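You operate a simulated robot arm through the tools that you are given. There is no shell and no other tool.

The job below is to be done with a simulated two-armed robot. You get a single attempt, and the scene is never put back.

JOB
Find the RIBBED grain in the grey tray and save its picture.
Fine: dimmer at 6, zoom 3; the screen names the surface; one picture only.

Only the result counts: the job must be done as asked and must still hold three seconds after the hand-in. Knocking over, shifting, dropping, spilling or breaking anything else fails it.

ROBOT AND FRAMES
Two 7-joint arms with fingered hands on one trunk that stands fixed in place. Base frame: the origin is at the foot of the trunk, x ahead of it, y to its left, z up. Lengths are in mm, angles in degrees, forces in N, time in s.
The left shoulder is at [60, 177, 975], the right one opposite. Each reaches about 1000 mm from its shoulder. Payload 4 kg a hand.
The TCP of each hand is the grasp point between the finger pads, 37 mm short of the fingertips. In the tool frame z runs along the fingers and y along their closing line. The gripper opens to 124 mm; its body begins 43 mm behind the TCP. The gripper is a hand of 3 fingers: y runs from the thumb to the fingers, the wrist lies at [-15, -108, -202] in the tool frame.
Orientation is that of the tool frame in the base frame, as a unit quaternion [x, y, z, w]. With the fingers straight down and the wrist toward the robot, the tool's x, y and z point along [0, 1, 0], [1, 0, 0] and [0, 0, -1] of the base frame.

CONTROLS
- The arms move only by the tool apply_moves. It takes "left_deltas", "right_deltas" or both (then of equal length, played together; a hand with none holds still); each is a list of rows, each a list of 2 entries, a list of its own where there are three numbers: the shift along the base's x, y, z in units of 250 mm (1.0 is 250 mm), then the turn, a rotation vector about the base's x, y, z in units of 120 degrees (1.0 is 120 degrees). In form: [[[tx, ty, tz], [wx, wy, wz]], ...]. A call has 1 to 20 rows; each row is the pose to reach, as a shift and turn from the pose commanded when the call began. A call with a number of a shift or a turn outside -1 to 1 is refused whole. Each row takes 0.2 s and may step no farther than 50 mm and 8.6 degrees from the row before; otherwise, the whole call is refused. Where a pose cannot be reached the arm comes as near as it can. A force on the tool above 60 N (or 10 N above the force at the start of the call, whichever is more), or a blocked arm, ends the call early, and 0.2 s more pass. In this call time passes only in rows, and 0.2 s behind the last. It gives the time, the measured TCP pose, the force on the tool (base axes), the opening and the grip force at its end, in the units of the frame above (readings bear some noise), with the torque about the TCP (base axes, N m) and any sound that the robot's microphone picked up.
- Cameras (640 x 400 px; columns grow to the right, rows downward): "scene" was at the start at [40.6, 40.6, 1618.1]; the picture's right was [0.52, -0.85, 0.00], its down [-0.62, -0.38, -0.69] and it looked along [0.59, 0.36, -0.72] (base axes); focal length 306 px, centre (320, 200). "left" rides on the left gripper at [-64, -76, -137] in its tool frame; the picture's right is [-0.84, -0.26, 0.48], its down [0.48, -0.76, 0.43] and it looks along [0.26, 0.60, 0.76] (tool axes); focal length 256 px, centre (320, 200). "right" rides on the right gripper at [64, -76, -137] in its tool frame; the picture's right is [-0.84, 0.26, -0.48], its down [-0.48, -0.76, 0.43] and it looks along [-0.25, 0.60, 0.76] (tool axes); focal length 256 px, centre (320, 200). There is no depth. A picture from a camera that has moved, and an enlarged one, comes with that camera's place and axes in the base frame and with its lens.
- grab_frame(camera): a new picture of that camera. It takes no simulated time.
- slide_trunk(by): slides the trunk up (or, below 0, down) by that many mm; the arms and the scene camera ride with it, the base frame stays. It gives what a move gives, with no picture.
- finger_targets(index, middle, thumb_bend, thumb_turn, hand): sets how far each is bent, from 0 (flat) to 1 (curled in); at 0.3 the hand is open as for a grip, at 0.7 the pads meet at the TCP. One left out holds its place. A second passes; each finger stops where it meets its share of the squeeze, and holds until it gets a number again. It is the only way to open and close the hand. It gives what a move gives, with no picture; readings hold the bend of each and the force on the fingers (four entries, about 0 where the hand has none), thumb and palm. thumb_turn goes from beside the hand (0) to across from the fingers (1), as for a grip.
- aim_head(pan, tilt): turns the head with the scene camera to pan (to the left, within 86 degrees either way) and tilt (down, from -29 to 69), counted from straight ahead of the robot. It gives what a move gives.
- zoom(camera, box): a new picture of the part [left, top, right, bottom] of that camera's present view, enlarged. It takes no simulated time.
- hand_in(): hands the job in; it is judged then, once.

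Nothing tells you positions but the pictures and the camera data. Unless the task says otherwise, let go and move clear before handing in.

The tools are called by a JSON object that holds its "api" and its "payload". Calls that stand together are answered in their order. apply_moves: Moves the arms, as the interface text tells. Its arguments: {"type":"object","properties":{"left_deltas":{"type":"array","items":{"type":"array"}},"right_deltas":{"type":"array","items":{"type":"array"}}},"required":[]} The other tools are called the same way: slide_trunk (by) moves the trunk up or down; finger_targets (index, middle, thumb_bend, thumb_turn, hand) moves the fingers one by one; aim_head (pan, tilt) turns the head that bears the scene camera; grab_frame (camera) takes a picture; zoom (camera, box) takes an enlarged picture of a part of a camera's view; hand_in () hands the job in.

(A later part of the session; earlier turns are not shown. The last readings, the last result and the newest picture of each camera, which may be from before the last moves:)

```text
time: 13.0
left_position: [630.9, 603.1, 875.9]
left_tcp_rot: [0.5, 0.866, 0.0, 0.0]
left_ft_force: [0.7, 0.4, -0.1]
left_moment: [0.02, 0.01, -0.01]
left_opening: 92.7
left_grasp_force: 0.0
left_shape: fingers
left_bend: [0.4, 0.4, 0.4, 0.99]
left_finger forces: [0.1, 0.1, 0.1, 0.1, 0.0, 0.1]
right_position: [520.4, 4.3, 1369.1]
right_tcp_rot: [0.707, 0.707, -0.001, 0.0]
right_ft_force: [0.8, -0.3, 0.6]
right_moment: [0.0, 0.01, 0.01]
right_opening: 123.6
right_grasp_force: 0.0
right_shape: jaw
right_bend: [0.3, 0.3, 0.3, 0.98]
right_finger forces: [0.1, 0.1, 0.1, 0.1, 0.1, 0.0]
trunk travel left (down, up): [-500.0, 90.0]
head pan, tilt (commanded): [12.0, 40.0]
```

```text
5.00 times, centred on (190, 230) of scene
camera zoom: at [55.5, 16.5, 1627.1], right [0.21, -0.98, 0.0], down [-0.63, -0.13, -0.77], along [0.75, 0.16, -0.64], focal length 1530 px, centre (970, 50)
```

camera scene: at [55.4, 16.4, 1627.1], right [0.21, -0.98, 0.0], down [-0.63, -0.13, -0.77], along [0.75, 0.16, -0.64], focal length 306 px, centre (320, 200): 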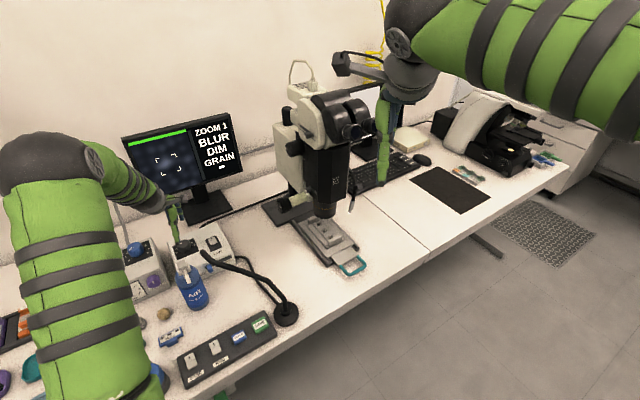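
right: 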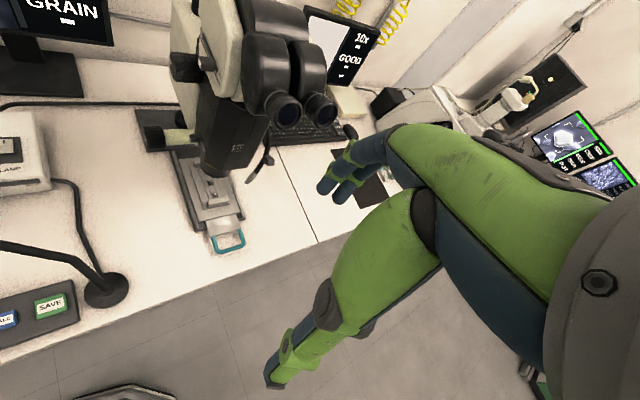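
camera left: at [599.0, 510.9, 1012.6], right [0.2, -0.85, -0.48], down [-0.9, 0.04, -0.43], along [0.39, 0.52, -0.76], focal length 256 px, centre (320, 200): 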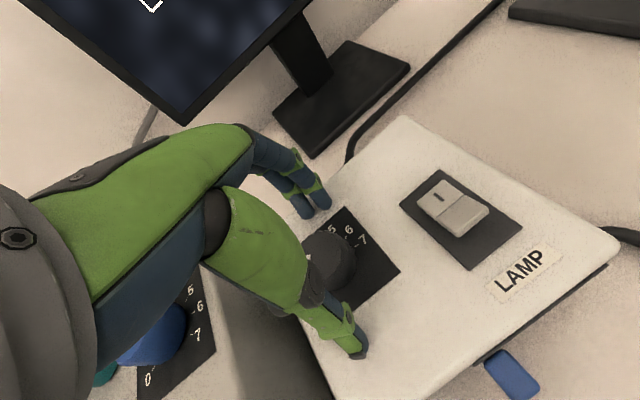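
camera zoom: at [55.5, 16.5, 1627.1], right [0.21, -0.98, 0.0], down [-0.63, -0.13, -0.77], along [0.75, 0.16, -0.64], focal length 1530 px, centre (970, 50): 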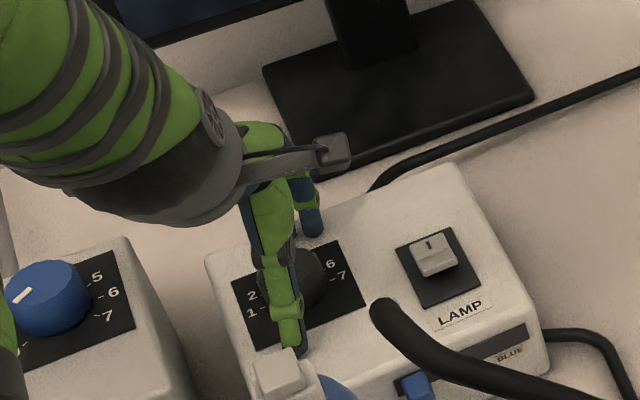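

The fingers flank the knob. I'll close them on it.

{"api": "finger_targets", "payload": {"hand": "left", "index": 0.6, "middle": 0.6, "thumb_bend": 0.6}}

{"api": "grab_frame", "payload": {"camera": "left"}}

{"api": "zoom", "payload": {"camera": "scene", "box": [165, 210, 235, 266]}}

```text
time: 14.0
left_position: [631.5, 604.2, 877.3]
left_tcp_rot: [0.5, 0.866, 0.0, 0.0]
left_ft_force: [-1.9, -2.1, -0.4]
left_moment: [-0.03, -0.03, 0.0]
left_opening: 39.9
left_grasp_force: 4.6
left_shape: fingers
left_bend: [0.59, 0.58, 0.58, 1.0]
left_finger forces: [1.1, 2.4, 0.1, 0.0, 6.4, 0.0]
right_position: [519.9, 3.4, 1369.7]
right_tcp_rot: [0.707, 0.707, -0.001, 0.0]
right_ft_force: [0.8, -0.2, 0.8]
right_moment: [-0.04, 0.01, 0.02]
right_opening: 123.6
right_grasp_force: 0.0
right_shape: jaw
right_bend: [0.3, 0.3, 0.3, 0.98]
right_finger forces: [0.0, 0.0, 0.1, 0.0, 0.0, 0.0]
trunk travel left (down, up): [-500.0, 90.0]
head pan, tilt (commanded): [12.0, 40.0]
```

```text
taken
camera left: at [598.7, 510.7, 1013.1], right [0.2, -0.85, -0.48], down [-0.9, 0.04, -0.43], along [0.39, 0.52, -0.76], focal length 256 px, centre (320, 200)
```

left: 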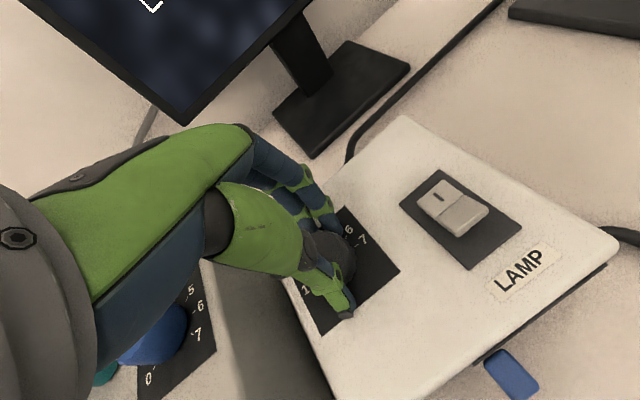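

```text
7.14 times, centred on (200, 238) of scene
camera zoom: at [55.1, 16.1, 1627.1], right [0.21, -0.98, 0.0], down [-0.63, -0.13, -0.77], along [0.75, 0.16, -0.64], focal length 2186 px, centre (1177, -71)
```

zoom: 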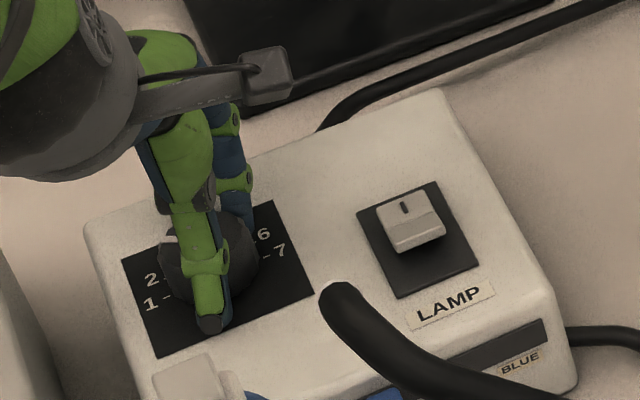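

The knob is gripped lightly. I'll squeeze a bit more and turn clockwise by 60° about the vertical.

{"api": "finger_targets", "payload": {"hand": "left", "index": 0.64, "middle": 0.64, "thumb_bend": 0.64}}

{"api": "apply_moves", "payload": {"left_deltas": [[[0, 0, 0], [0, 0, -0.0625]], [[0, 0, 0], [0, 0, -0.125]], [[0, 0, 0], [0, 0, -0.1875]], [[0, 0, 0], [0, 0, -0.25]], [[0, 0, 0], [0, 0, -0.3125]], [[0, 0, 0], [0, 0, -0.375]], [[0, 0, 0], [0, 0, -0.4375]], [[0, 0, 0], [0, 0, -0.5]]]}}

{"api": "grab_frame", "payload": {"camera": "left"}}

{"api": "grab_frame", "payload": {"camera": "scene"}}

{"api": "zoom", "payload": {"camera": "scene", "box": [165, 210, 235, 266]}}

```text
time: 15.0
left_position: [631.6, 604.0, 877.2]
left_tcp_rot: [0.5, 0.866, 0.0, 0.0]
left_ft_force: [-1.4, -1.6, 2.0]
left_moment: [0.11, -0.12, -0.02]
left_opening: 38.9
left_grasp_force: 12.0
left_shape: fingers
left_bend: [0.6, 0.59, 0.6, 1.0]
left_finger forces: [4.3, 6.6, 0.0, 0.0, 13.5, 0.1]
right_position: [519.3, 4.4, 1368.3]
right_tcp_rot: [0.707, 0.707, 0.0, 0.0]
right_ft_force: [0.3, -0.5, 0.3]
right_moment: [-0.02, -0.03, 0.01]
right_opening: 123.9
right_grasp_force: 0.1
right_shape: jaw
right_bend: [0.3, 0.3, 0.3, 0.98]
right_finger forces: [0.0, 0.0, 0.0, 0.1, 0.1, 0.0]
trunk travel left (down, up): [-500.0, 90.0]
head pan, tilt (commanded): [12.0, 40.0]
```

```text
time: 16.8
left_position: [629.4, 604.3, 878.1]
left_tcp_rot: [0.866, 0.499, 0.0, 0.001]
left_ft_force: [-8.3, 3.2, 2.3]
left_moment: [0.0, 0.04, 0.0]
left_opening: 39.0
left_grasp_force: 13.0
left_shape: fingers
left_bend: [0.61, 0.6, 0.59, 1.0]
left_finger forces: [3.5, 5.2, 0.0, 0.0, 17.2, 0.0]
right_position: [518.7, 4.5, 1368.2]
right_tcp_rot: [0.707, 0.707, 0.0, 0.0]
right_ft_force: [0.4, -0.2, 0.0]
right_moment: [-0.02, 0.04, 0.01]
right_opening: 123.7
right_grasp_force: 0.1
right_shape: jaw
right_bend: [0.3, 0.3, 0.3, 0.98]
right_finger forces: [0.0, 0.0, 0.0, 0.0, 0.1, 0.0]
trunk travel left (down, up): [-500.0, 90.0]
head pan, tilt (commanded): [12.0, 40.0]
```

```text
taken
camera left: at [534.2, 588.2, 1013.9], right [-0.64, -0.6, -0.48], down [-0.42, 0.8, -0.43], along [0.65, -0.08, -0.76], focal length 256 px, centre (320, 200)
```

left: 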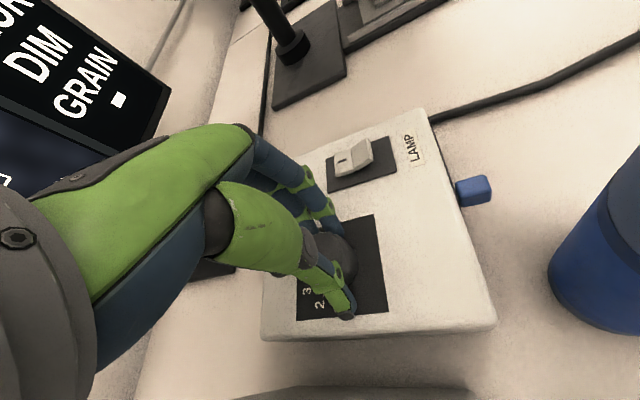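

```text
taken
camera scene: at [54.3, 16.5, 1627.2], right [0.21, -0.98, 0.0], down [-0.63, -0.13, -0.77], along [0.75, 0.16, -0.64], focal length 306 px, centre (320, 200)
```

scene: 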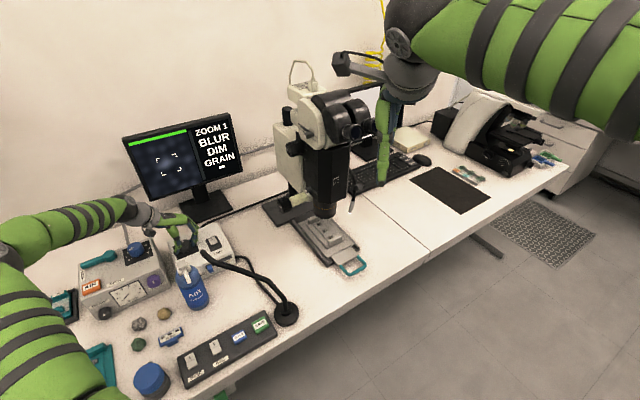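

```text
7.14 times, centred on (200, 238) of scene
camera zoom: at [54.3, 16.5, 1627.2], right [0.21, -0.98, 0.0], down [-0.63, -0.13, -0.77], along [0.75, 0.16, -0.64], focal length 2186 px, centre (1177, -71)
```

zoom: 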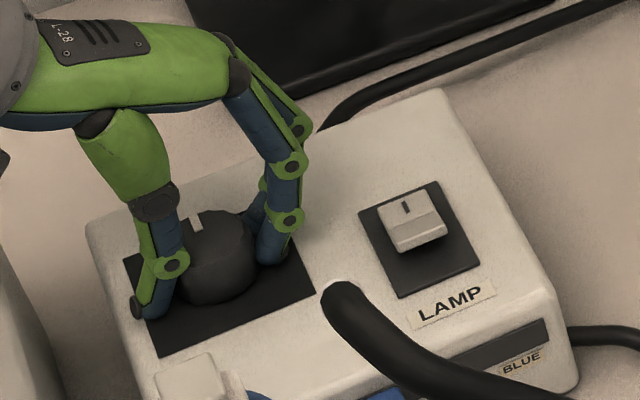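

The knob turned with the hand; the pointer is now near 4. I'll release, swing back and regrip for the second 60°.

{"api": "finger_targets", "payload": {"hand": "left", "index": 0.42, "middle": 0.42, "thumb_bend": 0.42}}

{"api": "zoom", "payload": {"camera": "left", "box": [260, 190, 420, 340]}}

{"api": "zoom", "payload": {"camera": "scene", "box": [165, 210, 235, 266]}}

```text
time: 17.8
left_position: [633.0, 604.1, 877.8]
left_tcp_rot: [0.866, 0.5, 0.0, 0.0]
left_ft_force: [0.7, -0.7, 0.7]
left_moment: [0.02, -0.02, -0.01]
left_opening: 86.6
left_grasp_force: 0.1
left_shape: fingers
left_bend: [0.42, 0.42, 0.42, 0.99]
left_finger forces: [0.0, 0.0, 0.0, 0.0, 0.0, 0.0]
right_position: [519.7, 4.4, 1368.9]
right_tcp_rot: [0.707, 0.707, 0.0, 0.001]
right_ft_force: [0.2, 0.5, 0.4]
right_moment: [0.0, -0.02, 0.01]
right_opening: 123.7
right_grasp_force: 0.1
right_shape: jaw
right_bend: [0.3, 0.3, 0.3, 0.98]
right_finger forces: [0.1, 0.0, 0.0, 0.0, 0.0, 0.0]
trunk travel left (down, up): [-500.0, 90.0]
head pan, tilt (commanded): [12.0, 40.0]
```

```text
2.67 times, centred on (340, 265) of left
camera zoom: at [535.4, 587.3, 1013.6], right [-0.64, -0.6, -0.48], down [-0.42, 0.8, -0.43], along [0.64, -0.08, -0.76], focal length 683 px, centre (267, 27)
```

zoom: 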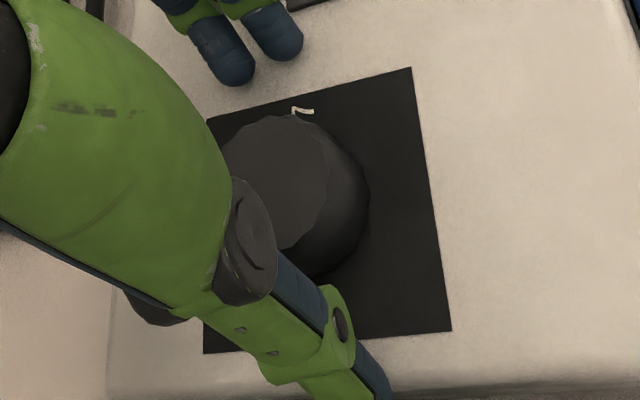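

```text
7.14 times, centred on (200, 238) of scene
camera zoom: at [55.5, 16.4, 1627.1], right [0.21, -0.98, 0.0], down [-0.63, -0.13, -0.77], along [0.75, 0.16, -0.64], focal length 2186 px, centre (1177, -71)
```

zoom: 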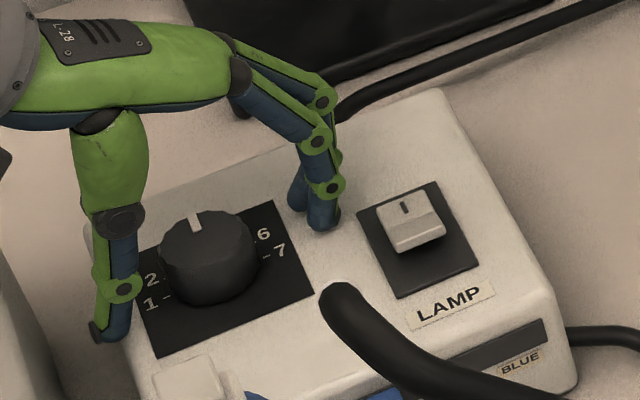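

The pointer reads 4. I'll rotate the open hand back, regrip, and check.

{"api": "apply_moves", "payload": {"left_deltas": [[[0, 0, 0], [0, 0, 0.0625]], [[0, 0, 0], [0, 0, 0.125]], [[0, 0, 0], [0, 0, 0.1875]], [[0, 0, 0], [0, 0, 0.25]], [[0, 0, 0], [0, 0, 0.3125]], [[0, 0, 0], [0, 0, 0.375]], [[0, 0, 0], [0, 0, 0.4375]], [[0, 0, 0], [0, 0, 0.5]]]}}

{"api": "zoom", "payload": {"camera": "left", "box": [240, 170, 420, 350]}}

{"api": "finger_targets", "payload": {"hand": "left", "index": 0.64, "middle": 0.64, "thumb_bend": 0.64}}

```text
time: 19.6
left_position: [630.9, 602.8, 879.5]
left_tcp_rot: [0.499, 0.866, 0.0, 0.001]
left_ft_force: [-0.9, 0.1, 0.0]
left_moment: [-0.02, 0.02, 0.0]
left_opening: 86.9
left_grasp_force: 0.0
left_shape: fingers
left_bend: [0.42, 0.42, 0.42, 0.99]
left_finger forces: [0.0, 0.0, 0.0, 0.0, 0.0, 0.0]
right_position: [521.6, 3.6, 1368.4]
right_tcp_rot: [0.707, 0.707, 0.001, -0.001]
right_ft_force: [-0.1, -0.2, 0.1]
right_moment: [0.03, 0.06, 0.0]
right_opening: 123.7
right_grasp_force: 0.1
right_shape: jaw
right_bend: [0.3, 0.3, 0.3, 0.98]
right_finger forces: [0.0, 0.0, 0.0, 0.0, 0.0, 0.1]
trunk travel left (down, up): [-500.0, 90.0]
head pan, tilt (commanded): [12.0, 40.0]
```

```text
2.22 times, centred on (330, 260) of left
camera zoom: at [599.2, 510.7, 1013.8], right [0.2, -0.85, -0.48], down [-0.9, 0.04, -0.44], along [0.39, 0.52, -0.76], focal length 569 px, centre (298, 67)
```

zoom: 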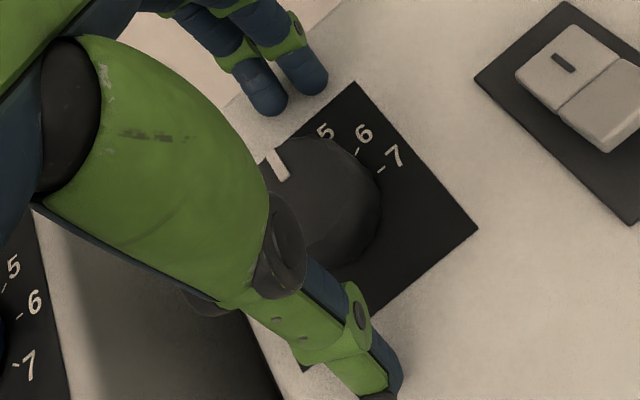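

```text
time: 20.6
left_position: [630.2, 602.9, 878.0]
left_tcp_rot: [0.5, 0.866, 0.0, -0.001]
left_ft_force: [-3.3, 0.5, 2.0]
left_moment: [0.15, -0.09, 0.03]
left_opening: 39.3
left_grasp_force: 12.5
left_shape: fingers
left_bend: [0.6, 0.59, 0.6, 1.0]
left_finger forces: [4.1, 6.8, 0.0, 0.0, 13.5, 0.1]
right_position: [518.7, 5.0, 1369.4]
right_tcp_rot: [0.707, 0.707, 0.001, 0.0]
right_ft_force: [0.9, 0.2, 0.1]
right_moment: [0.03, -0.01, 0.03]
right_opening: 123.4
right_grasp_force: 0.0
right_shape: jaw
right_bend: [0.3, 0.3, 0.3, 0.98]
right_finger forces: [0.1, 0.0, 0.1, 0.0, 0.0, 0.0]
trunk travel left (down, up): [-500.0, 90.0]
head pan, tilt (commanded): [12.0, 40.0]
```

The knob is gripped again. I'll turn the second 60° clockwise and release to check the pointer.

{"api": "apply_moves", "payload": {"left_deltas": [[[0, 0, 0], [0, 0, -0.0625]], [[0, 0, 0], [0, 0, -0.125]], [[0, 0, 0], [0, 0, -0.1875]], [[0, 0, 0], [0, 0, -0.25]], [[0, 0, 0], [0, 0, -0.3125]], [[0, 0, 0], [0, 0, -0.375]], [[0, 0, 0], [0, 0, -0.4375]], [[0, 0, 0], [0, 0, -0.5]]]}}

{"api": "finger_targets", "payload": {"hand": "left", "index": 0.42, "middle": 0.42, "thumb_bend": 0.42}}

{"api": "zoom", "payload": {"camera": "scene", "box": [165, 210, 235, 266]}}

{"api": "zoom", "payload": {"camera": "scene", "box": [110, 100, 250, 220]}}

{"api": "zoom", "payload": {"camera": "left", "box": [260, 190, 420, 340]}}

```text
time: 22.4
left_position: [630.2, 604.2, 878.3]
left_tcp_rot: [0.866, 0.5, 0.0, -0.001]
left_ft_force: [-6.6, 5.5, 5.4]
left_moment: [0.09, 0.07, 0.0]
left_opening: 39.0
left_grasp_force: 13.6
left_shape: fingers
left_bend: [0.61, 0.6, 0.59, 1.0]
left_finger forces: [3.6, 5.8, 0.0, 0.1, 18.0, 0.1]
right_position: [518.8, 4.0, 1369.2]
right_tcp_rot: [0.707, 0.707, 0.001, 0.0]
right_ft_force: [0.4, -0.2, -0.1]
right_moment: [0.02, -0.02, 0.05]
right_opening: 123.4
right_grasp_force: 0.1
right_shape: jaw
right_bend: [0.3, 0.3, 0.3, 0.98]
right_finger forces: [0.0, 0.0, 0.0, 0.0, 0.0, 0.0]
trunk travel left (down, up): [-500.0, 90.0]
head pan, tilt (commanded): [12.0, 40.0]
```

```text
time: 23.4
left_position: [631.0, 604.5, 876.5]
left_tcp_rot: [0.866, 0.5, 0.0, 0.0]
left_ft_force: [0.2, -0.4, -0.5]
left_moment: [-0.01, -0.01, -0.01]
left_opening: 86.6
left_grasp_force: 0.0
left_shape: fingers
left_bend: [0.42, 0.42, 0.42, 0.99]
left_finger forces: [0.0, 0.0, 0.0, 0.0, 0.0, 0.0]
right_position: [520.5, 5.2, 1369.0]
right_tcp_rot: [0.707, 0.707, 0.0, 0.0]
right_ft_force: [0.1, -0.1, -0.2]
right_moment: [-0.03, 0.01, 0.03]
right_opening: 123.5
right_grasp_force: 0.0
right_shape: jaw
right_bend: [0.3, 0.3, 0.3, 0.98]
right_finger forces: [0.1, 0.0, 0.1, 0.0, 0.0, 0.0]
trunk travel left (down, up): [-500.0, 90.0]
head pan, tilt (commanded): [12.0, 40.0]
```

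```text
7.14 times, centred on (200, 238) of scene
camera zoom: at [55.5, 16.4, 1627.1], right [0.21, -0.98, 0.0], down [-0.63, -0.13, -0.77], along [0.75, 0.16, -0.64], focal length 2186 px, centre (1177, -71)
```

zoom: 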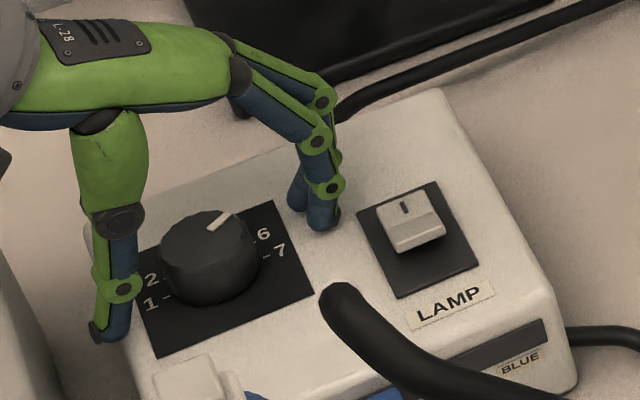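

```text
3.33 times, centred on (180, 160) of scene
camera zoom: at [55.5, 16.4, 1627.1], right [0.21, -0.98, 0.0], down [-0.63, -0.13, -0.77], along [0.75, 0.16, -0.64], focal length 1020 px, centre (787, 333)
```

zoom: 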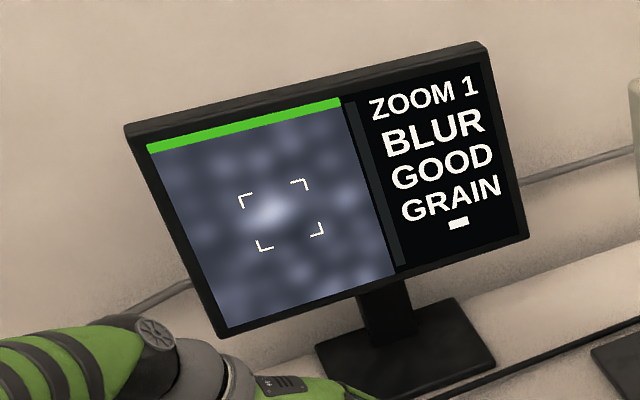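

```text
2.67 times, centred on (340, 265) of left
camera zoom: at [535.5, 587.5, 1013.5], right [-0.64, -0.6, -0.48], down [-0.42, 0.8, -0.43], along [0.64, -0.08, -0.76], focal length 683 px, centre (267, 27)
```

zoom: 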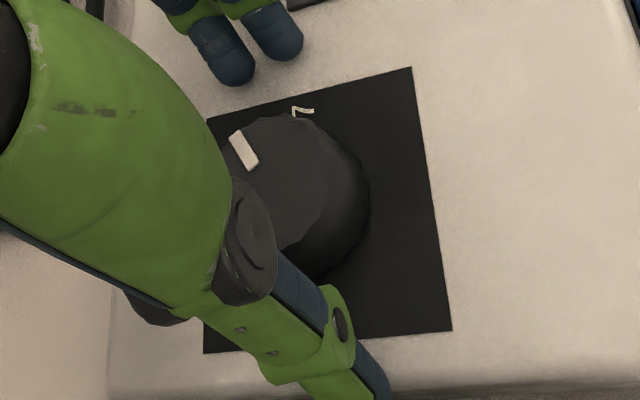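

The screen now says GOOD for light. I'll zoom in tightly to check the pointer against the 6 mark.

{"api": "zoom", "payload": {"camera": "scene", "box": [178, 232, 206, 252]}}

{"api": "apply_moves", "payload": {"left_deltas": [[[0, 0, 0.1], [0, 0, 0]], [[0, 0, 0.28], [0, 0, 0]], [[0, 0, 0.46], [0, 0, 0]], [[0, 0, 0.64], [0, 0, 0]], [[0, 0, 0.8], [0, 0, 0]]]}}

{"api": "grab_frame", "payload": {"camera": "left"}}

{"api": "zoom", "payload": {"camera": "scene", "box": [172, 226, 214, 258]}}

```text
16.00 times, centred on (192, 242) of scene
camera zoom: at [55.5, 16.4, 1627.1], right [0.21, -0.98, 0.0], down [-0.63, -0.13, -0.77], along [0.75, 0.16, -0.64], focal length 4897 px, centre (2368, -472)
```

zoom: 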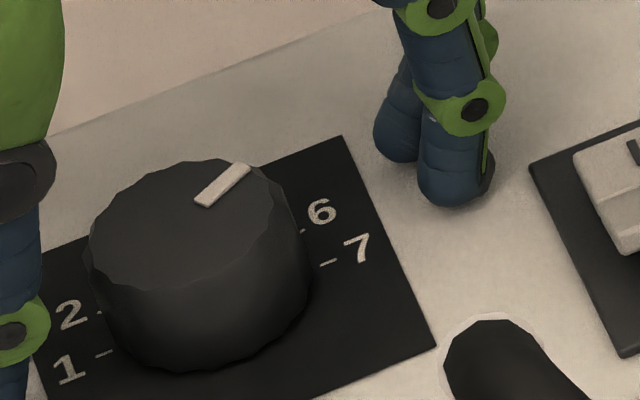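

```text
time: 24.6
left_position: [628.8, 605.5, 1078.0]
left_tcp_rot: [0.866, 0.5, 0.0, 0.0]
left_ft_force: [0.6, 0.5, -0.3]
left_moment: [0.05, -0.01, -0.03]
left_opening: 86.7
left_grasp_force: 0.0
left_shape: fingers
left_bend: [0.42, 0.42, 0.42, 0.99]
left_finger forces: [0.0, 0.1, 0.1, 0.1, 0.1, 0.0]
right_position: [519.4, 4.0, 1368.8]
right_tcp_rot: [0.708, 0.706, 0.0, 0.001]
right_ft_force: [0.0, -0.1, -0.4]
right_moment: [0.02, -0.01, -0.01]
right_opening: 123.6
right_grasp_force: 0.1
right_shape: jaw
right_bend: [0.3, 0.3, 0.3, 0.98]
right_finger forces: [0.0, 0.1, 0.0, 0.0, 0.0, 0.0]
trunk travel left (down, up): [-500.0, 90.0]
head pan, tilt (commanded): [12.0, 40.0]
```

```text
taken
camera left: at [532.9, 588.8, 1213.5], right [-0.64, -0.6, -0.48], down [-0.42, 0.8, -0.43], along [0.65, -0.08, -0.76], focal length 256 px, centre (320, 200)
```

left: 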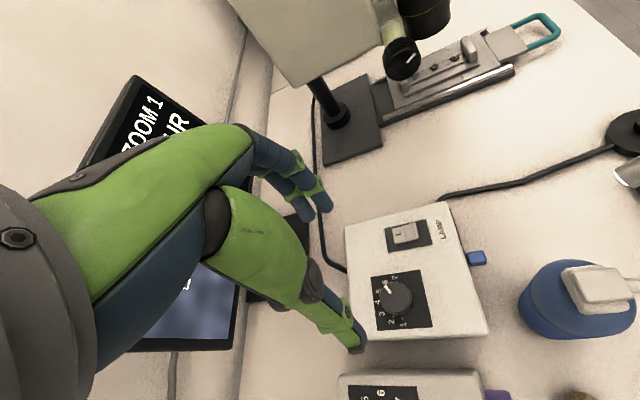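

```text
12.50 times, centred on (193, 242) of scene
camera zoom: at [55.1, 15.7, 1627.1], right [0.21, -0.98, 0.0], down [-0.63, -0.13, -0.77], along [0.75, 0.16, -0.64], focal length 3826 px, centre (1908, -325)
```

zoom: 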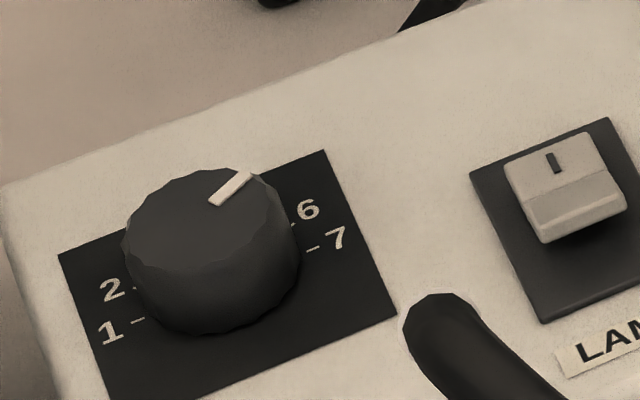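

{"api": "zoom", "payload": {"camera": "left", "box": [360, 260, 440, 340]}}

{"api": "zoom", "payload": {"camera": "scene", "box": [180, 100, 250, 200]}}

```text
5.00 times, centred on (400, 300) of left
camera zoom: at [532.9, 588.8, 1213.5], right [-0.64, -0.6, -0.48], down [-0.42, 0.8, -0.43], along [0.65, -0.08, -0.76], focal length 1280 px, centre (-80, -300)
```

zoom: 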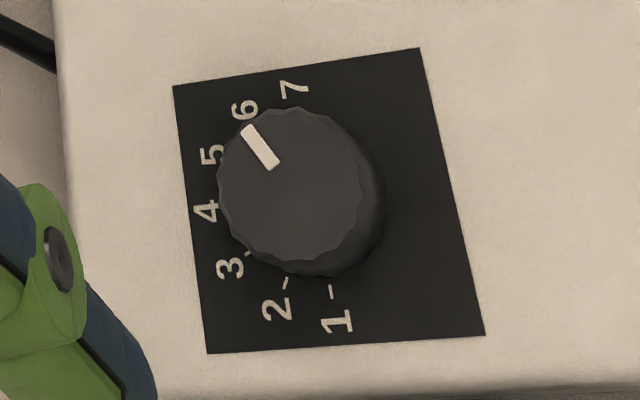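

```text
4.00 times, centred on (215, 150) of scene
camera zoom: at [55.1, 15.7, 1627.1], right [0.21, -0.98, 0.0], down [-0.63, -0.13, -0.77], along [0.75, 0.16, -0.64], focal length 1224 px, centre (740, 400)
```

zoom: 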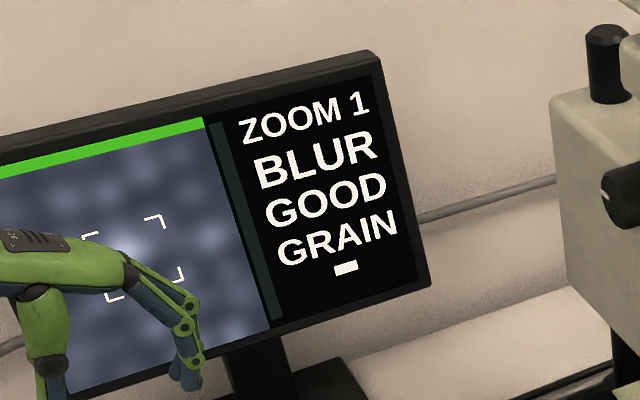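

The pointer is close to 6. I'll zoom once more for a precise angle.

{"api": "zoom", "payload": {"camera": "left", "box": [376, 272, 424, 302]}}

{"api": "zoom", "payload": {"camera": "scene", "box": [182, 235, 206, 250]}}

```text
13.33 times, centred on (400, 287) of left
camera zoom: at [532.9, 588.8, 1213.5], right [-0.64, -0.6, -0.48], down [-0.42, 0.8, -0.43], along [0.65, -0.08, -0.76], focal length 3413 px, centre (-747, -960)
```

zoom: 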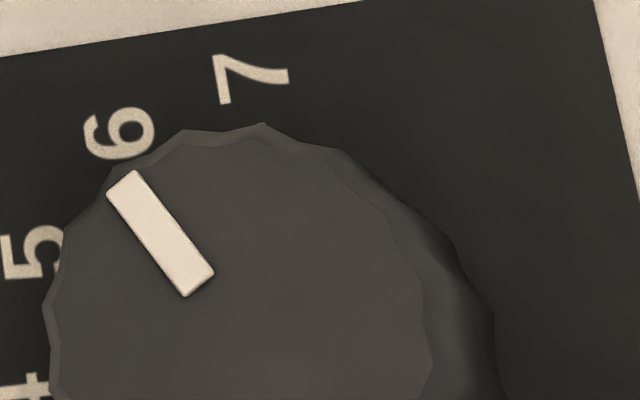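

```text
16.00 times, centred on (194, 242) of scene
camera zoom: at [55.1, 15.7, 1627.1], right [0.21, -0.98, 0.0], down [-0.63, -0.13, -0.77], along [0.75, 0.16, -0.64], focal length 4897 px, centre (2336, -480)
```

zoom: 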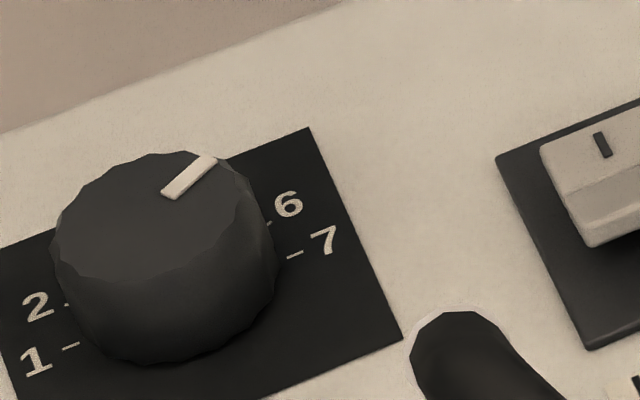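

The pointer is at 6 (29° vs the 30° mark), and light is GOOD. Next is the zoom dial on the microscope's left side (face about (818, 274, 1153)), so I'll raise the left hand and turn it toward the microscope.

{"api": "apply_moves", "payload": {"left_deltas": [[[0, 0, 0.19], [0, 0, 0]], [[0, 0, 0.38], [0, 0, 0]], [[0, 0, 0.57], [0, 0, -0.06]], [[0, -0.1, 0.7], [0, 0, -0.12]], [[-0.06, -0.28, 0.72], [0, 0, -0.125]], [[-0.12, -0.46, 0.72], [0, 0, -0.125]]]}}

{"api": "grab_frame", "payload": {"camera": "left"}}

{"api": "grab_frame", "payload": {"camera": "scene"}}

```text
time: 26.0
left_position: [599.8, 490.4, 1258.0]
left_tcp_rot: [0.924, 0.383, 0.0, 0.0]
left_ft_force: [0.5, -0.3, 0.0]
left_moment: [0.05, 0.0, 0.02]
left_opening: 86.7
left_grasp_force: 0.0
left_shape: fingers
left_bend: [0.42, 0.42, 0.42, 0.99]
left_finger forces: [0.0, 0.0, 0.0, 0.1, 0.0, 0.0]
right_position: [520.2, 3.1, 1368.2]
right_tcp_rot: [0.707, 0.708, 0.0, 0.0]
right_ft_force: [0.3, 0.3, -0.3]
right_moment: [0.01, -0.02, 0.01]
right_opening: 123.8
right_grasp_force: 0.1
right_shape: jaw
right_bend: [0.3, 0.3, 0.3, 0.98]
right_finger forces: [0.1, 0.1, 0.0, 0.1, 0.1, 0.0]
trunk travel left (down, up): [-500.0, 90.0]
head pan, tilt (commanded): [12.0, 40.0]
```

```text
taken
camera left: at [503.0, 499.2, 1393.8], right [-0.77, -0.41, -0.48], down [-0.2, 0.88, -0.43], along [0.6, -0.24, -0.76], focal length 256 px, centre (320, 200)
```

left: 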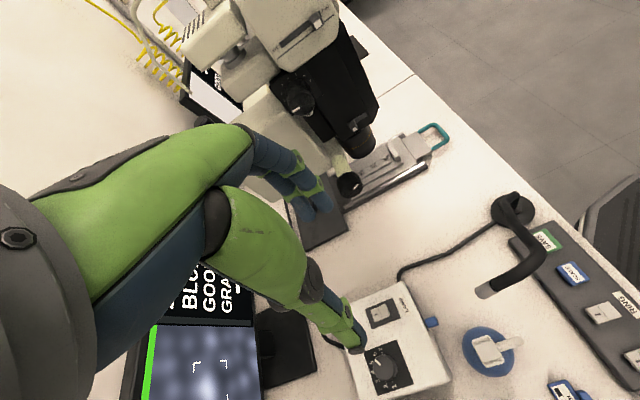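

```text
taken
camera scene: at [55.1, 15.5, 1627.1], right [0.21, -0.98, 0.0], down [-0.63, -0.13, -0.77], along [0.75, 0.16, -0.64], focal length 306 px, centre (320, 200)
```

scene: 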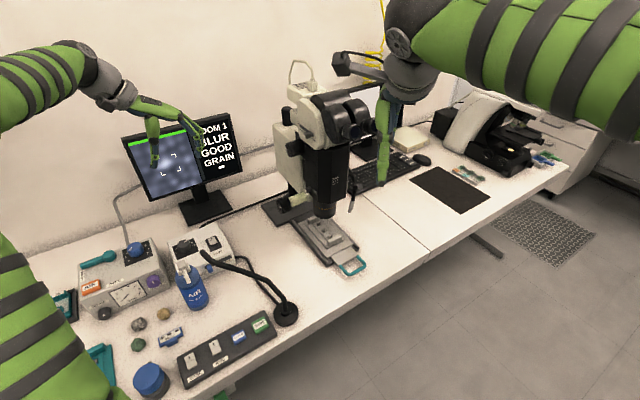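

{"api": "zoom", "payload": {"camera": "left", "box": [230, 40, 400, 200]}}

{"api": "zoom", "payload": {"camera": "left", "box": [265, 70, 335, 120]}}

```text
2.50 times, centred on (315, 120) of left
camera zoom: at [503.0, 499.2, 1393.8], right [-0.77, -0.41, -0.48], down [-0.2, 0.88, -0.43], along [0.6, -0.24, -0.76], focal length 640 px, centre (332, 400)
```

zoom: 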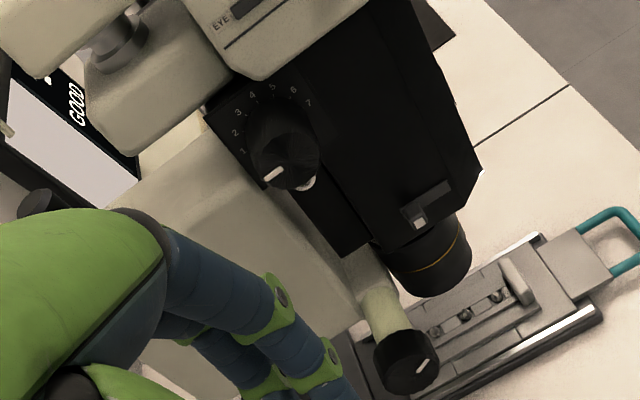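

```text
8.00 times, centred on (300, 95) of left
camera zoom: at [503.0, 499.2, 1393.8], right [-0.77, -0.41, -0.48], down [-0.2, 0.88, -0.43], along [0.6, -0.24, -0.76], focal length 2048 px, centre (480, 1040)
```

zoom: 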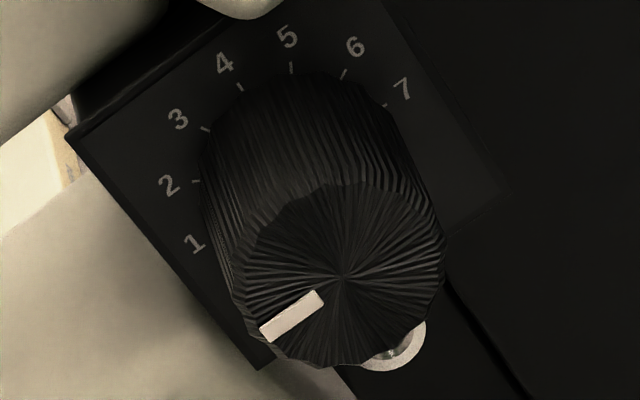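

The dial's numbers run 1 (back) through 4 (top) to 7 (front), pointer at 1. I'll pitch the left hand to point horizontally at the dial, while still well clear of the microscope.

{"api": "apply_moves", "payload": {"left_deltas": [[[0.018, -0.018, 0.01], [-0.0482, -0.0482, 0]], [[0.036, -0.036, 0.02], [-0.0964, -0.0964, 0]], [[0.054, -0.054, 0.03], [-0.1446, -0.1446, 0]], [[0.072, -0.072, 0.04], [-0.1928, -0.1928, 0]], [[0.09, -0.09, 0.05], [-0.241, -0.241, 0]], [[0.108, -0.108, 0.06], [-0.2892, -0.2892, 0]], [[0.126, -0.126, 0.07], [-0.3374, -0.3374, 0]], [[0.144, -0.144, 0.08], [-0.3856, -0.3856, 0]], [[0.162, -0.162, 0.088], [-0.4338, -0.4338, 0]], [[0.18, -0.18, 0.088], [-0.482, -0.482, 0]], [[0.2, -0.2, 0.088], [-0.5303, -0.5303, 0]]]}}

{"api": "grab_frame", "payload": {"camera": "left"}}

{"api": "grab_frame", "payload": {"camera": "scene"}}

```text
time: 28.4
left_position: [651.6, 440.6, 1279.0]
left_tcp_rot: [0.652, 0.27, 0.271, 0.655]
left_ft_force: [0.0, 0.3, 0.2]
left_moment: [0.0, 0.01, -0.05]
left_opening: 86.7
left_grasp_force: 0.1
left_shape: fingers
left_bend: [0.42, 0.42, 0.42, 0.99]
left_finger forces: [0.1, 0.1, 0.1, 0.0, 0.0, 0.1]
right_position: [520.6, 4.7, 1368.0]
right_tcp_rot: [0.707, 0.707, 0.0, 0.0]
right_ft_force: [-0.3, 0.6, 0.0]
right_moment: [0.0, -0.04, 0.0]
right_opening: 124.0
right_grasp_force: 0.1
right_shape: jaw
right_bend: [0.3, 0.3, 0.3, 0.98]
right_finger forces: [0.0, 0.0, 0.1, 0.1, 0.0, 0.0]
trunk travel left (down, up): [-500.0, 90.0]
head pan, tilt (commanded): [12.0, 40.0]
```

```text
taken
camera left: at [512.2, 491.8, 1202.1], right [-0.25, -0.93, -0.26], down [0.65, 0.03, -0.76], along [0.72, -0.36, 0.6], focal length 256 px, centre (320, 200)
```

left: 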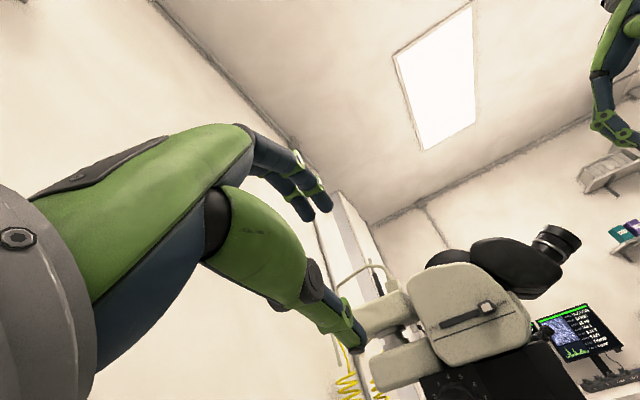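

```text
taken
camera scene: at [56.0, 16.8, 1627.1], right [0.21, -0.98, 0.0], down [-0.63, -0.13, -0.77], along [0.75, 0.16, -0.64], focal length 306 px, centre (320, 200)
```

scene: 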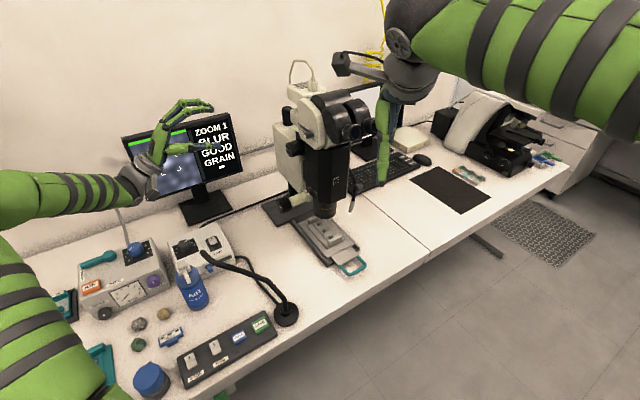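

The hand now points horizontally toward the microscope. I'll move closer to a stand-off point level with the dial and look.

{"api": "apply_moves", "payload": {"left_deltas": [[[0.04, -0.04, -0.1], [0, 0, 0]], [[0.08, -0.08, -0.2], [0, 0, 0]], [[0.12, -0.12, -0.3], [0, 0, 0]], [[0.14, -0.14, -0.4], [0, 0, 0]], [[0.16, -0.16, -0.48], [0, 0, 0]]]}}

{"api": "grab_frame", "payload": {"camera": "left"}}

{"api": "grab_frame", "payload": {"camera": "scene"}}

{"api": "zoom", "payload": {"camera": "scene", "box": [140, 100, 340, 240]}}

```text
time: 29.6
left_position: [691.4, 400.2, 1159.4]
left_tcp_rot: [0.653, 0.271, 0.271, 0.653]
left_ft_force: [-0.8, 0.6, 0.4]
left_moment: [0.0, 0.01, -0.01]
left_opening: 87.0
left_grasp_force: 0.0
left_shape: fingers
left_bend: [0.42, 0.42, 0.42, 0.99]
left_finger forces: [0.0, 0.0, 0.1, 0.1, 0.0, 0.0]
right_position: [520.0, 4.8, 1368.9]
right_tcp_rot: [0.707, 0.707, 0.0, 0.0]
right_ft_force: [0.8, 0.7, 0.4]
right_moment: [0.0, -0.02, 0.02]
right_opening: 123.5
right_grasp_force: 0.0
right_shape: jaw
right_bend: [0.3, 0.3, 0.3, 0.98]
right_finger forces: [0.0, 0.0, 0.0, 0.0, 0.0, 0.1]
trunk travel left (down, up): [-500.0, 90.0]
head pan, tilt (commanded): [12.0, 40.0]
```

```text
taken
camera left: at [551.8, 451.3, 1083.0], right [-0.25, -0.93, -0.26], down [0.65, 0.04, -0.76], along [0.72, -0.36, 0.6], focal length 256 px, centre (320, 200)
```

left: 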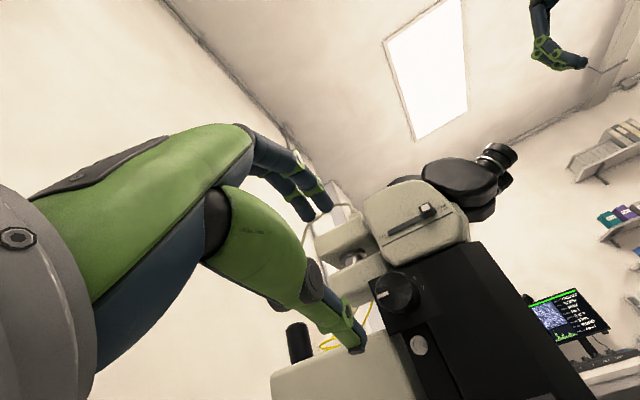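

```text
taken
camera scene: at [55.8, 16.6, 1627.1], right [0.21, -0.98, 0.0], down [-0.63, -0.13, -0.77], along [0.75, 0.16, -0.64], focal length 306 px, centre (320, 200)
```

scene: 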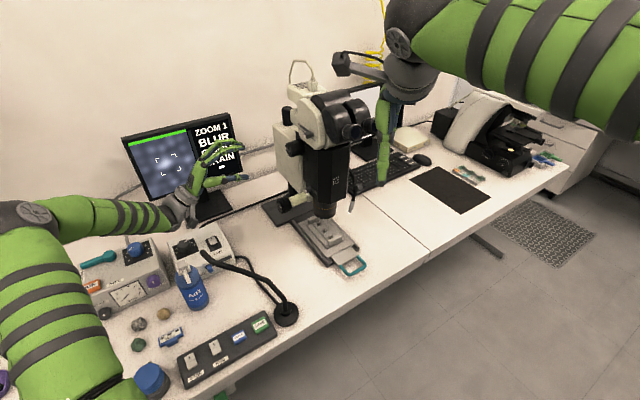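

```text
2.86 times, centred on (240, 170) of scene
camera zoom: at [55.8, 16.6, 1627.1], right [0.21, -0.98, 0.0], down [-0.63, -0.13, -0.77], along [0.75, 0.16, -0.64], focal length 874 px, centre (549, 286)
```

zoom: 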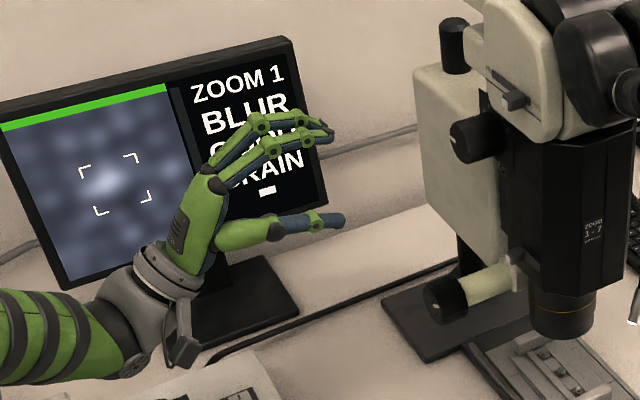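

The dial knob is visible just past the fingers. I'll zoom in to measure its offset from the grasp axis and check the clearance to the block behind it.

{"api": "zoom", "payload": {"camera": "left", "box": [340, 240, 460, 360]}}

{"api": "zoom", "payload": {"camera": "scene", "box": [268, 125, 318, 165]}}

```text
3.33 times, centred on (400, 300) of left
camera zoom: at [551.8, 451.3, 1083.0], right [-0.25, -0.93, -0.26], down [0.65, 0.04, -0.76], along [0.72, -0.36, 0.6], focal length 853 px, centre (53, -133)
```

zoom: 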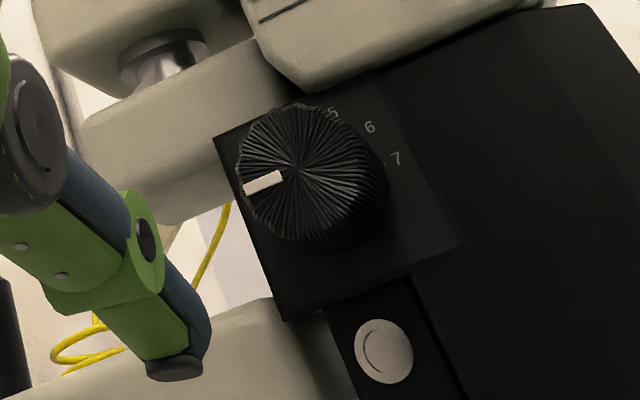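

```text
10.00 times, centred on (293, 145) of scene
camera zoom: at [55.8, 16.6, 1627.1], right [0.21, -0.98, 0.0], down [-0.63, -0.13, -0.77], along [0.75, 0.16, -0.64], focal length 3061 px, centre (590, 750)
```

zoom: 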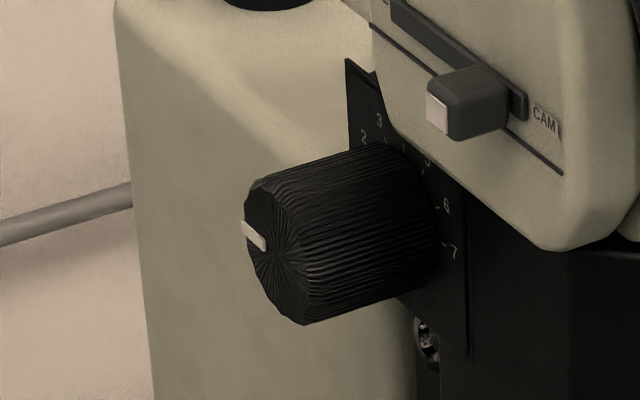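

The knob face is at about (807, 272, 1160), 10 mm to the front of my grasp axis, and the space around it is clear. I'll align, tilt the hand 30° back about the knob's axis and move in partway.

{"api": "apply_moves", "payload": {"left_deltas": [[[0.0568, -0.0704, 0], [-0.0442, 0.0442, 0]], [[0.1136, -0.1408, 0], [-0.0884, 0.0884, 0]], [[0.1704, -0.2112, 0], [-0.1326, 0.1326, 0]], [[0.2272, -0.2816, 0], [-0.1768, 0.1768, 0]]]}}

{"api": "grab_frame", "payload": {"camera": "left"}}

{"api": "zoom", "payload": {"camera": "scene", "box": [190, 90, 340, 200]}}

```text
time: 30.6
left_position: [748.2, 329.2, 1158.9]
left_tcp_rot: [0.561, 0.43, 0.091, 0.701]
left_ft_force: [-1.1, 0.2, -0.7]
left_moment: [0.0, 0.01, 0.04]
left_opening: 87.0
left_grasp_force: 0.0
left_shape: fingers
left_bend: [0.42, 0.42, 0.42, 0.99]
left_finger forces: [0.0, 0.1, 0.0, 0.0, 0.0, 0.1]
right_position: [519.9, 3.8, 1367.7]
right_tcp_rot: [0.708, 0.706, 0.0, 0.0]
right_ft_force: [0.4, -0.3, -0.6]
right_moment: [0.04, -0.03, -0.01]
right_opening: 123.6
right_grasp_force: 0.1
right_shape: jaw
right_bend: [0.3, 0.3, 0.3, 0.98]
right_finger forces: [0.1, 0.0, 0.0, 0.0, 0.0, 0.0]
trunk travel left (down, up): [-500.0, 90.0]
head pan, tilt (commanded): [12.0, 40.0]
```

```text
taken
camera left: at [587.3, 359.3, 1124.2], right [-0.26, -0.94, 0.2], down [0.33, -0.28, -0.9], along [0.91, -0.17, 0.39], focal length 256 px, centre (320, 200)
```

left: 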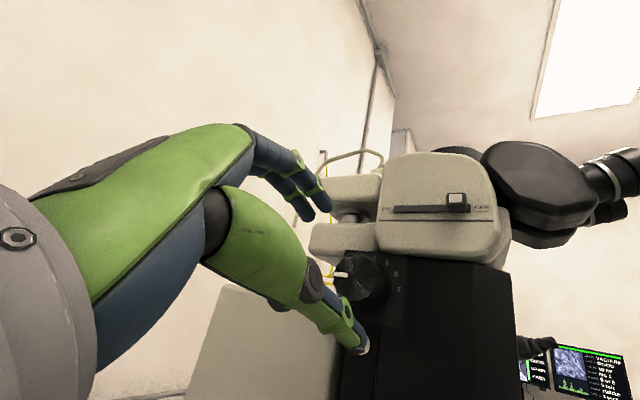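

```text
3.64 times, centred on (265, 145) of scene
camera zoom: at [55.6, 15.9, 1627.1], right [0.21, -0.98, 0.0], down [-0.63, -0.13, -0.77], along [0.75, 0.16, -0.64], focal length 1113 px, centre (520, 400)
```

zoom: 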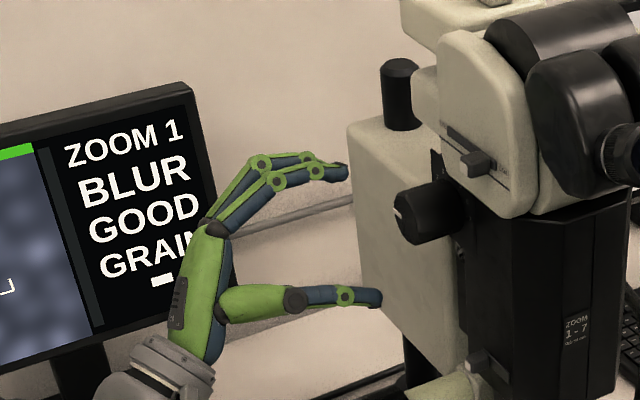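

{"api": "zoom", "payload": {"camera": "left", "box": [290, 220, 430, 340]}}

```text
3.33 times, centred on (360, 280) of left
camera zoom: at [587.3, 359.3, 1124.2], right [-0.26, -0.94, 0.2], down [0.33, -0.28, -0.9], along [0.91, -0.17, 0.39], focal length 853 px, centre (187, -67)
```

zoom: 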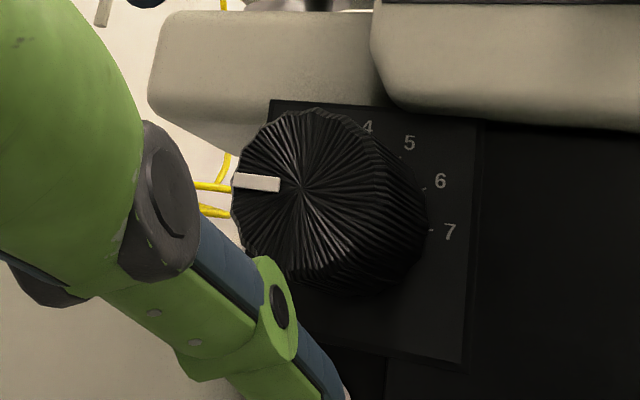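

Alignment is within 2 mm. I'll move the fingers over the knob.

{"api": "apply_moves", "payload": {"left_deltas": [[[0.066, -0.067, -0.004], [0, 0, 0]], [[0.132, -0.134, -0.005], [0, 0, 0]], [[0.17, -0.173, -0.005], [0, 0, 0]], [[0.1976, -0.2016, -0.005], [0, 0, 0]]]}}

{"api": "grab_frame", "payload": {"camera": "left"}}

{"api": "zoom", "payload": {"camera": "scene", "box": [230, 110, 330, 180]}}

```text
time: 31.6
left_position: [796.9, 277.8, 1159.1]
left_tcp_rot: [0.561, 0.43, 0.093, 0.701]
left_ft_force: [-0.6, 0.6, 0.4]
left_moment: [-0.02, -0.01, -0.03]
left_opening: 86.9
left_grasp_force: 0.1
left_shape: fingers
left_bend: [0.42, 0.42, 0.42, 0.99]
left_finger forces: [0.1, 0.1, 0.1, 0.1, 0.0, 0.0]
right_position: [518.8, 4.4, 1368.4]
right_tcp_rot: [0.707, 0.707, 0.0, 0.001]
right_ft_force: [0.7, -0.1, 0.0]
right_moment: [-0.03, 0.01, 0.03]
right_opening: 123.7
right_grasp_force: 0.1
right_shape: jaw
right_bend: [0.3, 0.3, 0.3, 0.98]
right_finger forces: [0.0, 0.0, 0.0, 0.1, 0.0, 0.1]
trunk travel left (down, up): [-500.0, 90.0]
head pan, tilt (commanded): [12.0, 40.0]
```

```text
taken
camera left: at [636.5, 309.8, 1123.2], right [-0.26, -0.94, 0.2], down [0.33, -0.28, -0.9], along [0.91, -0.17, 0.39], focal length 256 px, centre (320, 200)
```

left: 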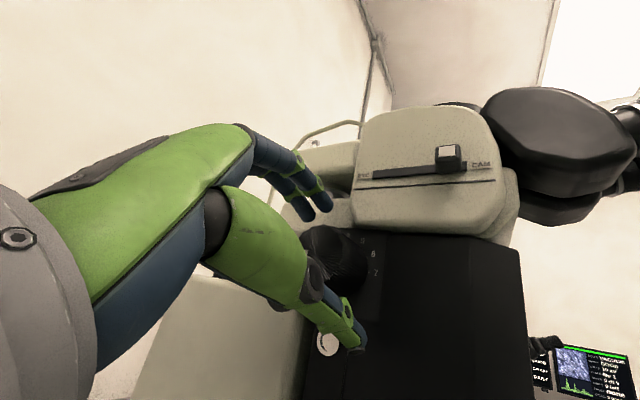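

```text
5.71 times, centred on (280, 145) of scene
camera zoom: at [55.6, 16.3, 1627.1], right [0.21, -0.98, 0.0], down [-0.63, -0.13, -0.77], along [0.75, 0.16, -0.64], focal length 1749 px, centre (549, 514)
```

zoom: 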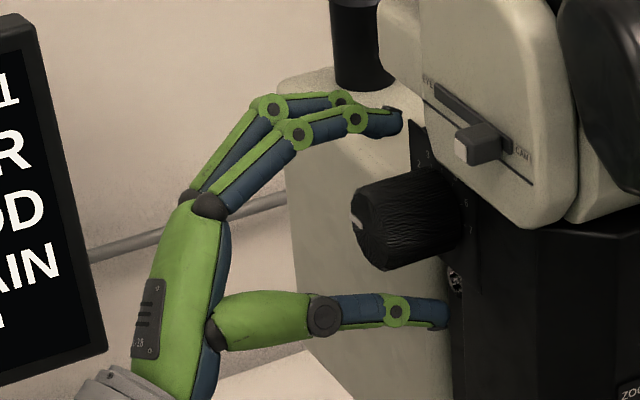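

The fingers and thumb straddle the knob. I'll close on it.

{"api": "finger_targets", "payload": {"hand": "left", "index": 0.6, "middle": 0.6, "thumb_bend": 0.6}}

{"api": "zoom", "payload": {"camera": "scene", "box": [230, 110, 330, 180]}}

```text
time: 32.6
left_position: [796.5, 278.8, 1159.0]
left_tcp_rot: [0.561, 0.431, 0.092, 0.701]
left_ft_force: [-5.6, -1.2, -3.0]
left_moment: [-0.09, -0.11, 0.0]
left_opening: 50.1
left_grasp_force: 10.5
left_shape: fingers
left_bend: [0.57, 0.57, 0.56, 1.0]
left_finger forces: [3.9, 4.5, 0.1, 0.0, 12.4, 0.1]
right_position: [520.1, 4.1, 1369.1]
right_tcp_rot: [0.707, 0.707, -0.001, 0.0]
right_ft_force: [-0.1, 0.8, 0.3]
right_moment: [-0.01, 0.01, 0.01]
right_opening: 123.3
right_grasp_force: 0.0
right_shape: jaw
right_bend: [0.3, 0.3, 0.3, 0.98]
right_finger forces: [0.1, 0.0, 0.1, 0.0, 0.0, 0.0]
trunk travel left (down, up): [-500.0, 90.0]
head pan, tilt (commanded): [12.0, 40.0]
```

```text
5.71 times, centred on (280, 145) of scene
camera zoom: at [55.0, 16.3, 1627.1], right [0.21, -0.98, 0.0], down [-0.63, -0.13, -0.77], along [0.75, 0.16, -0.64], focal length 1749 px, centre (549, 514)
```

zoom: 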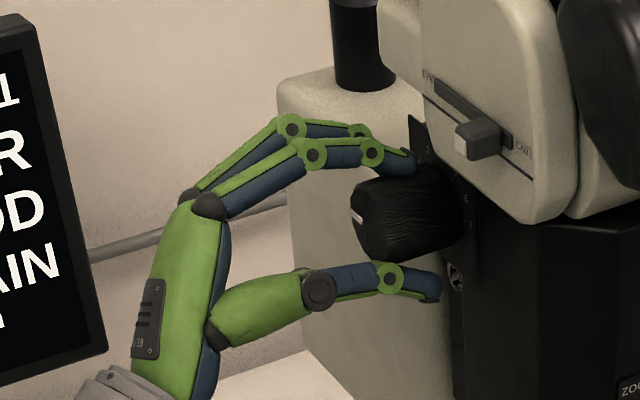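

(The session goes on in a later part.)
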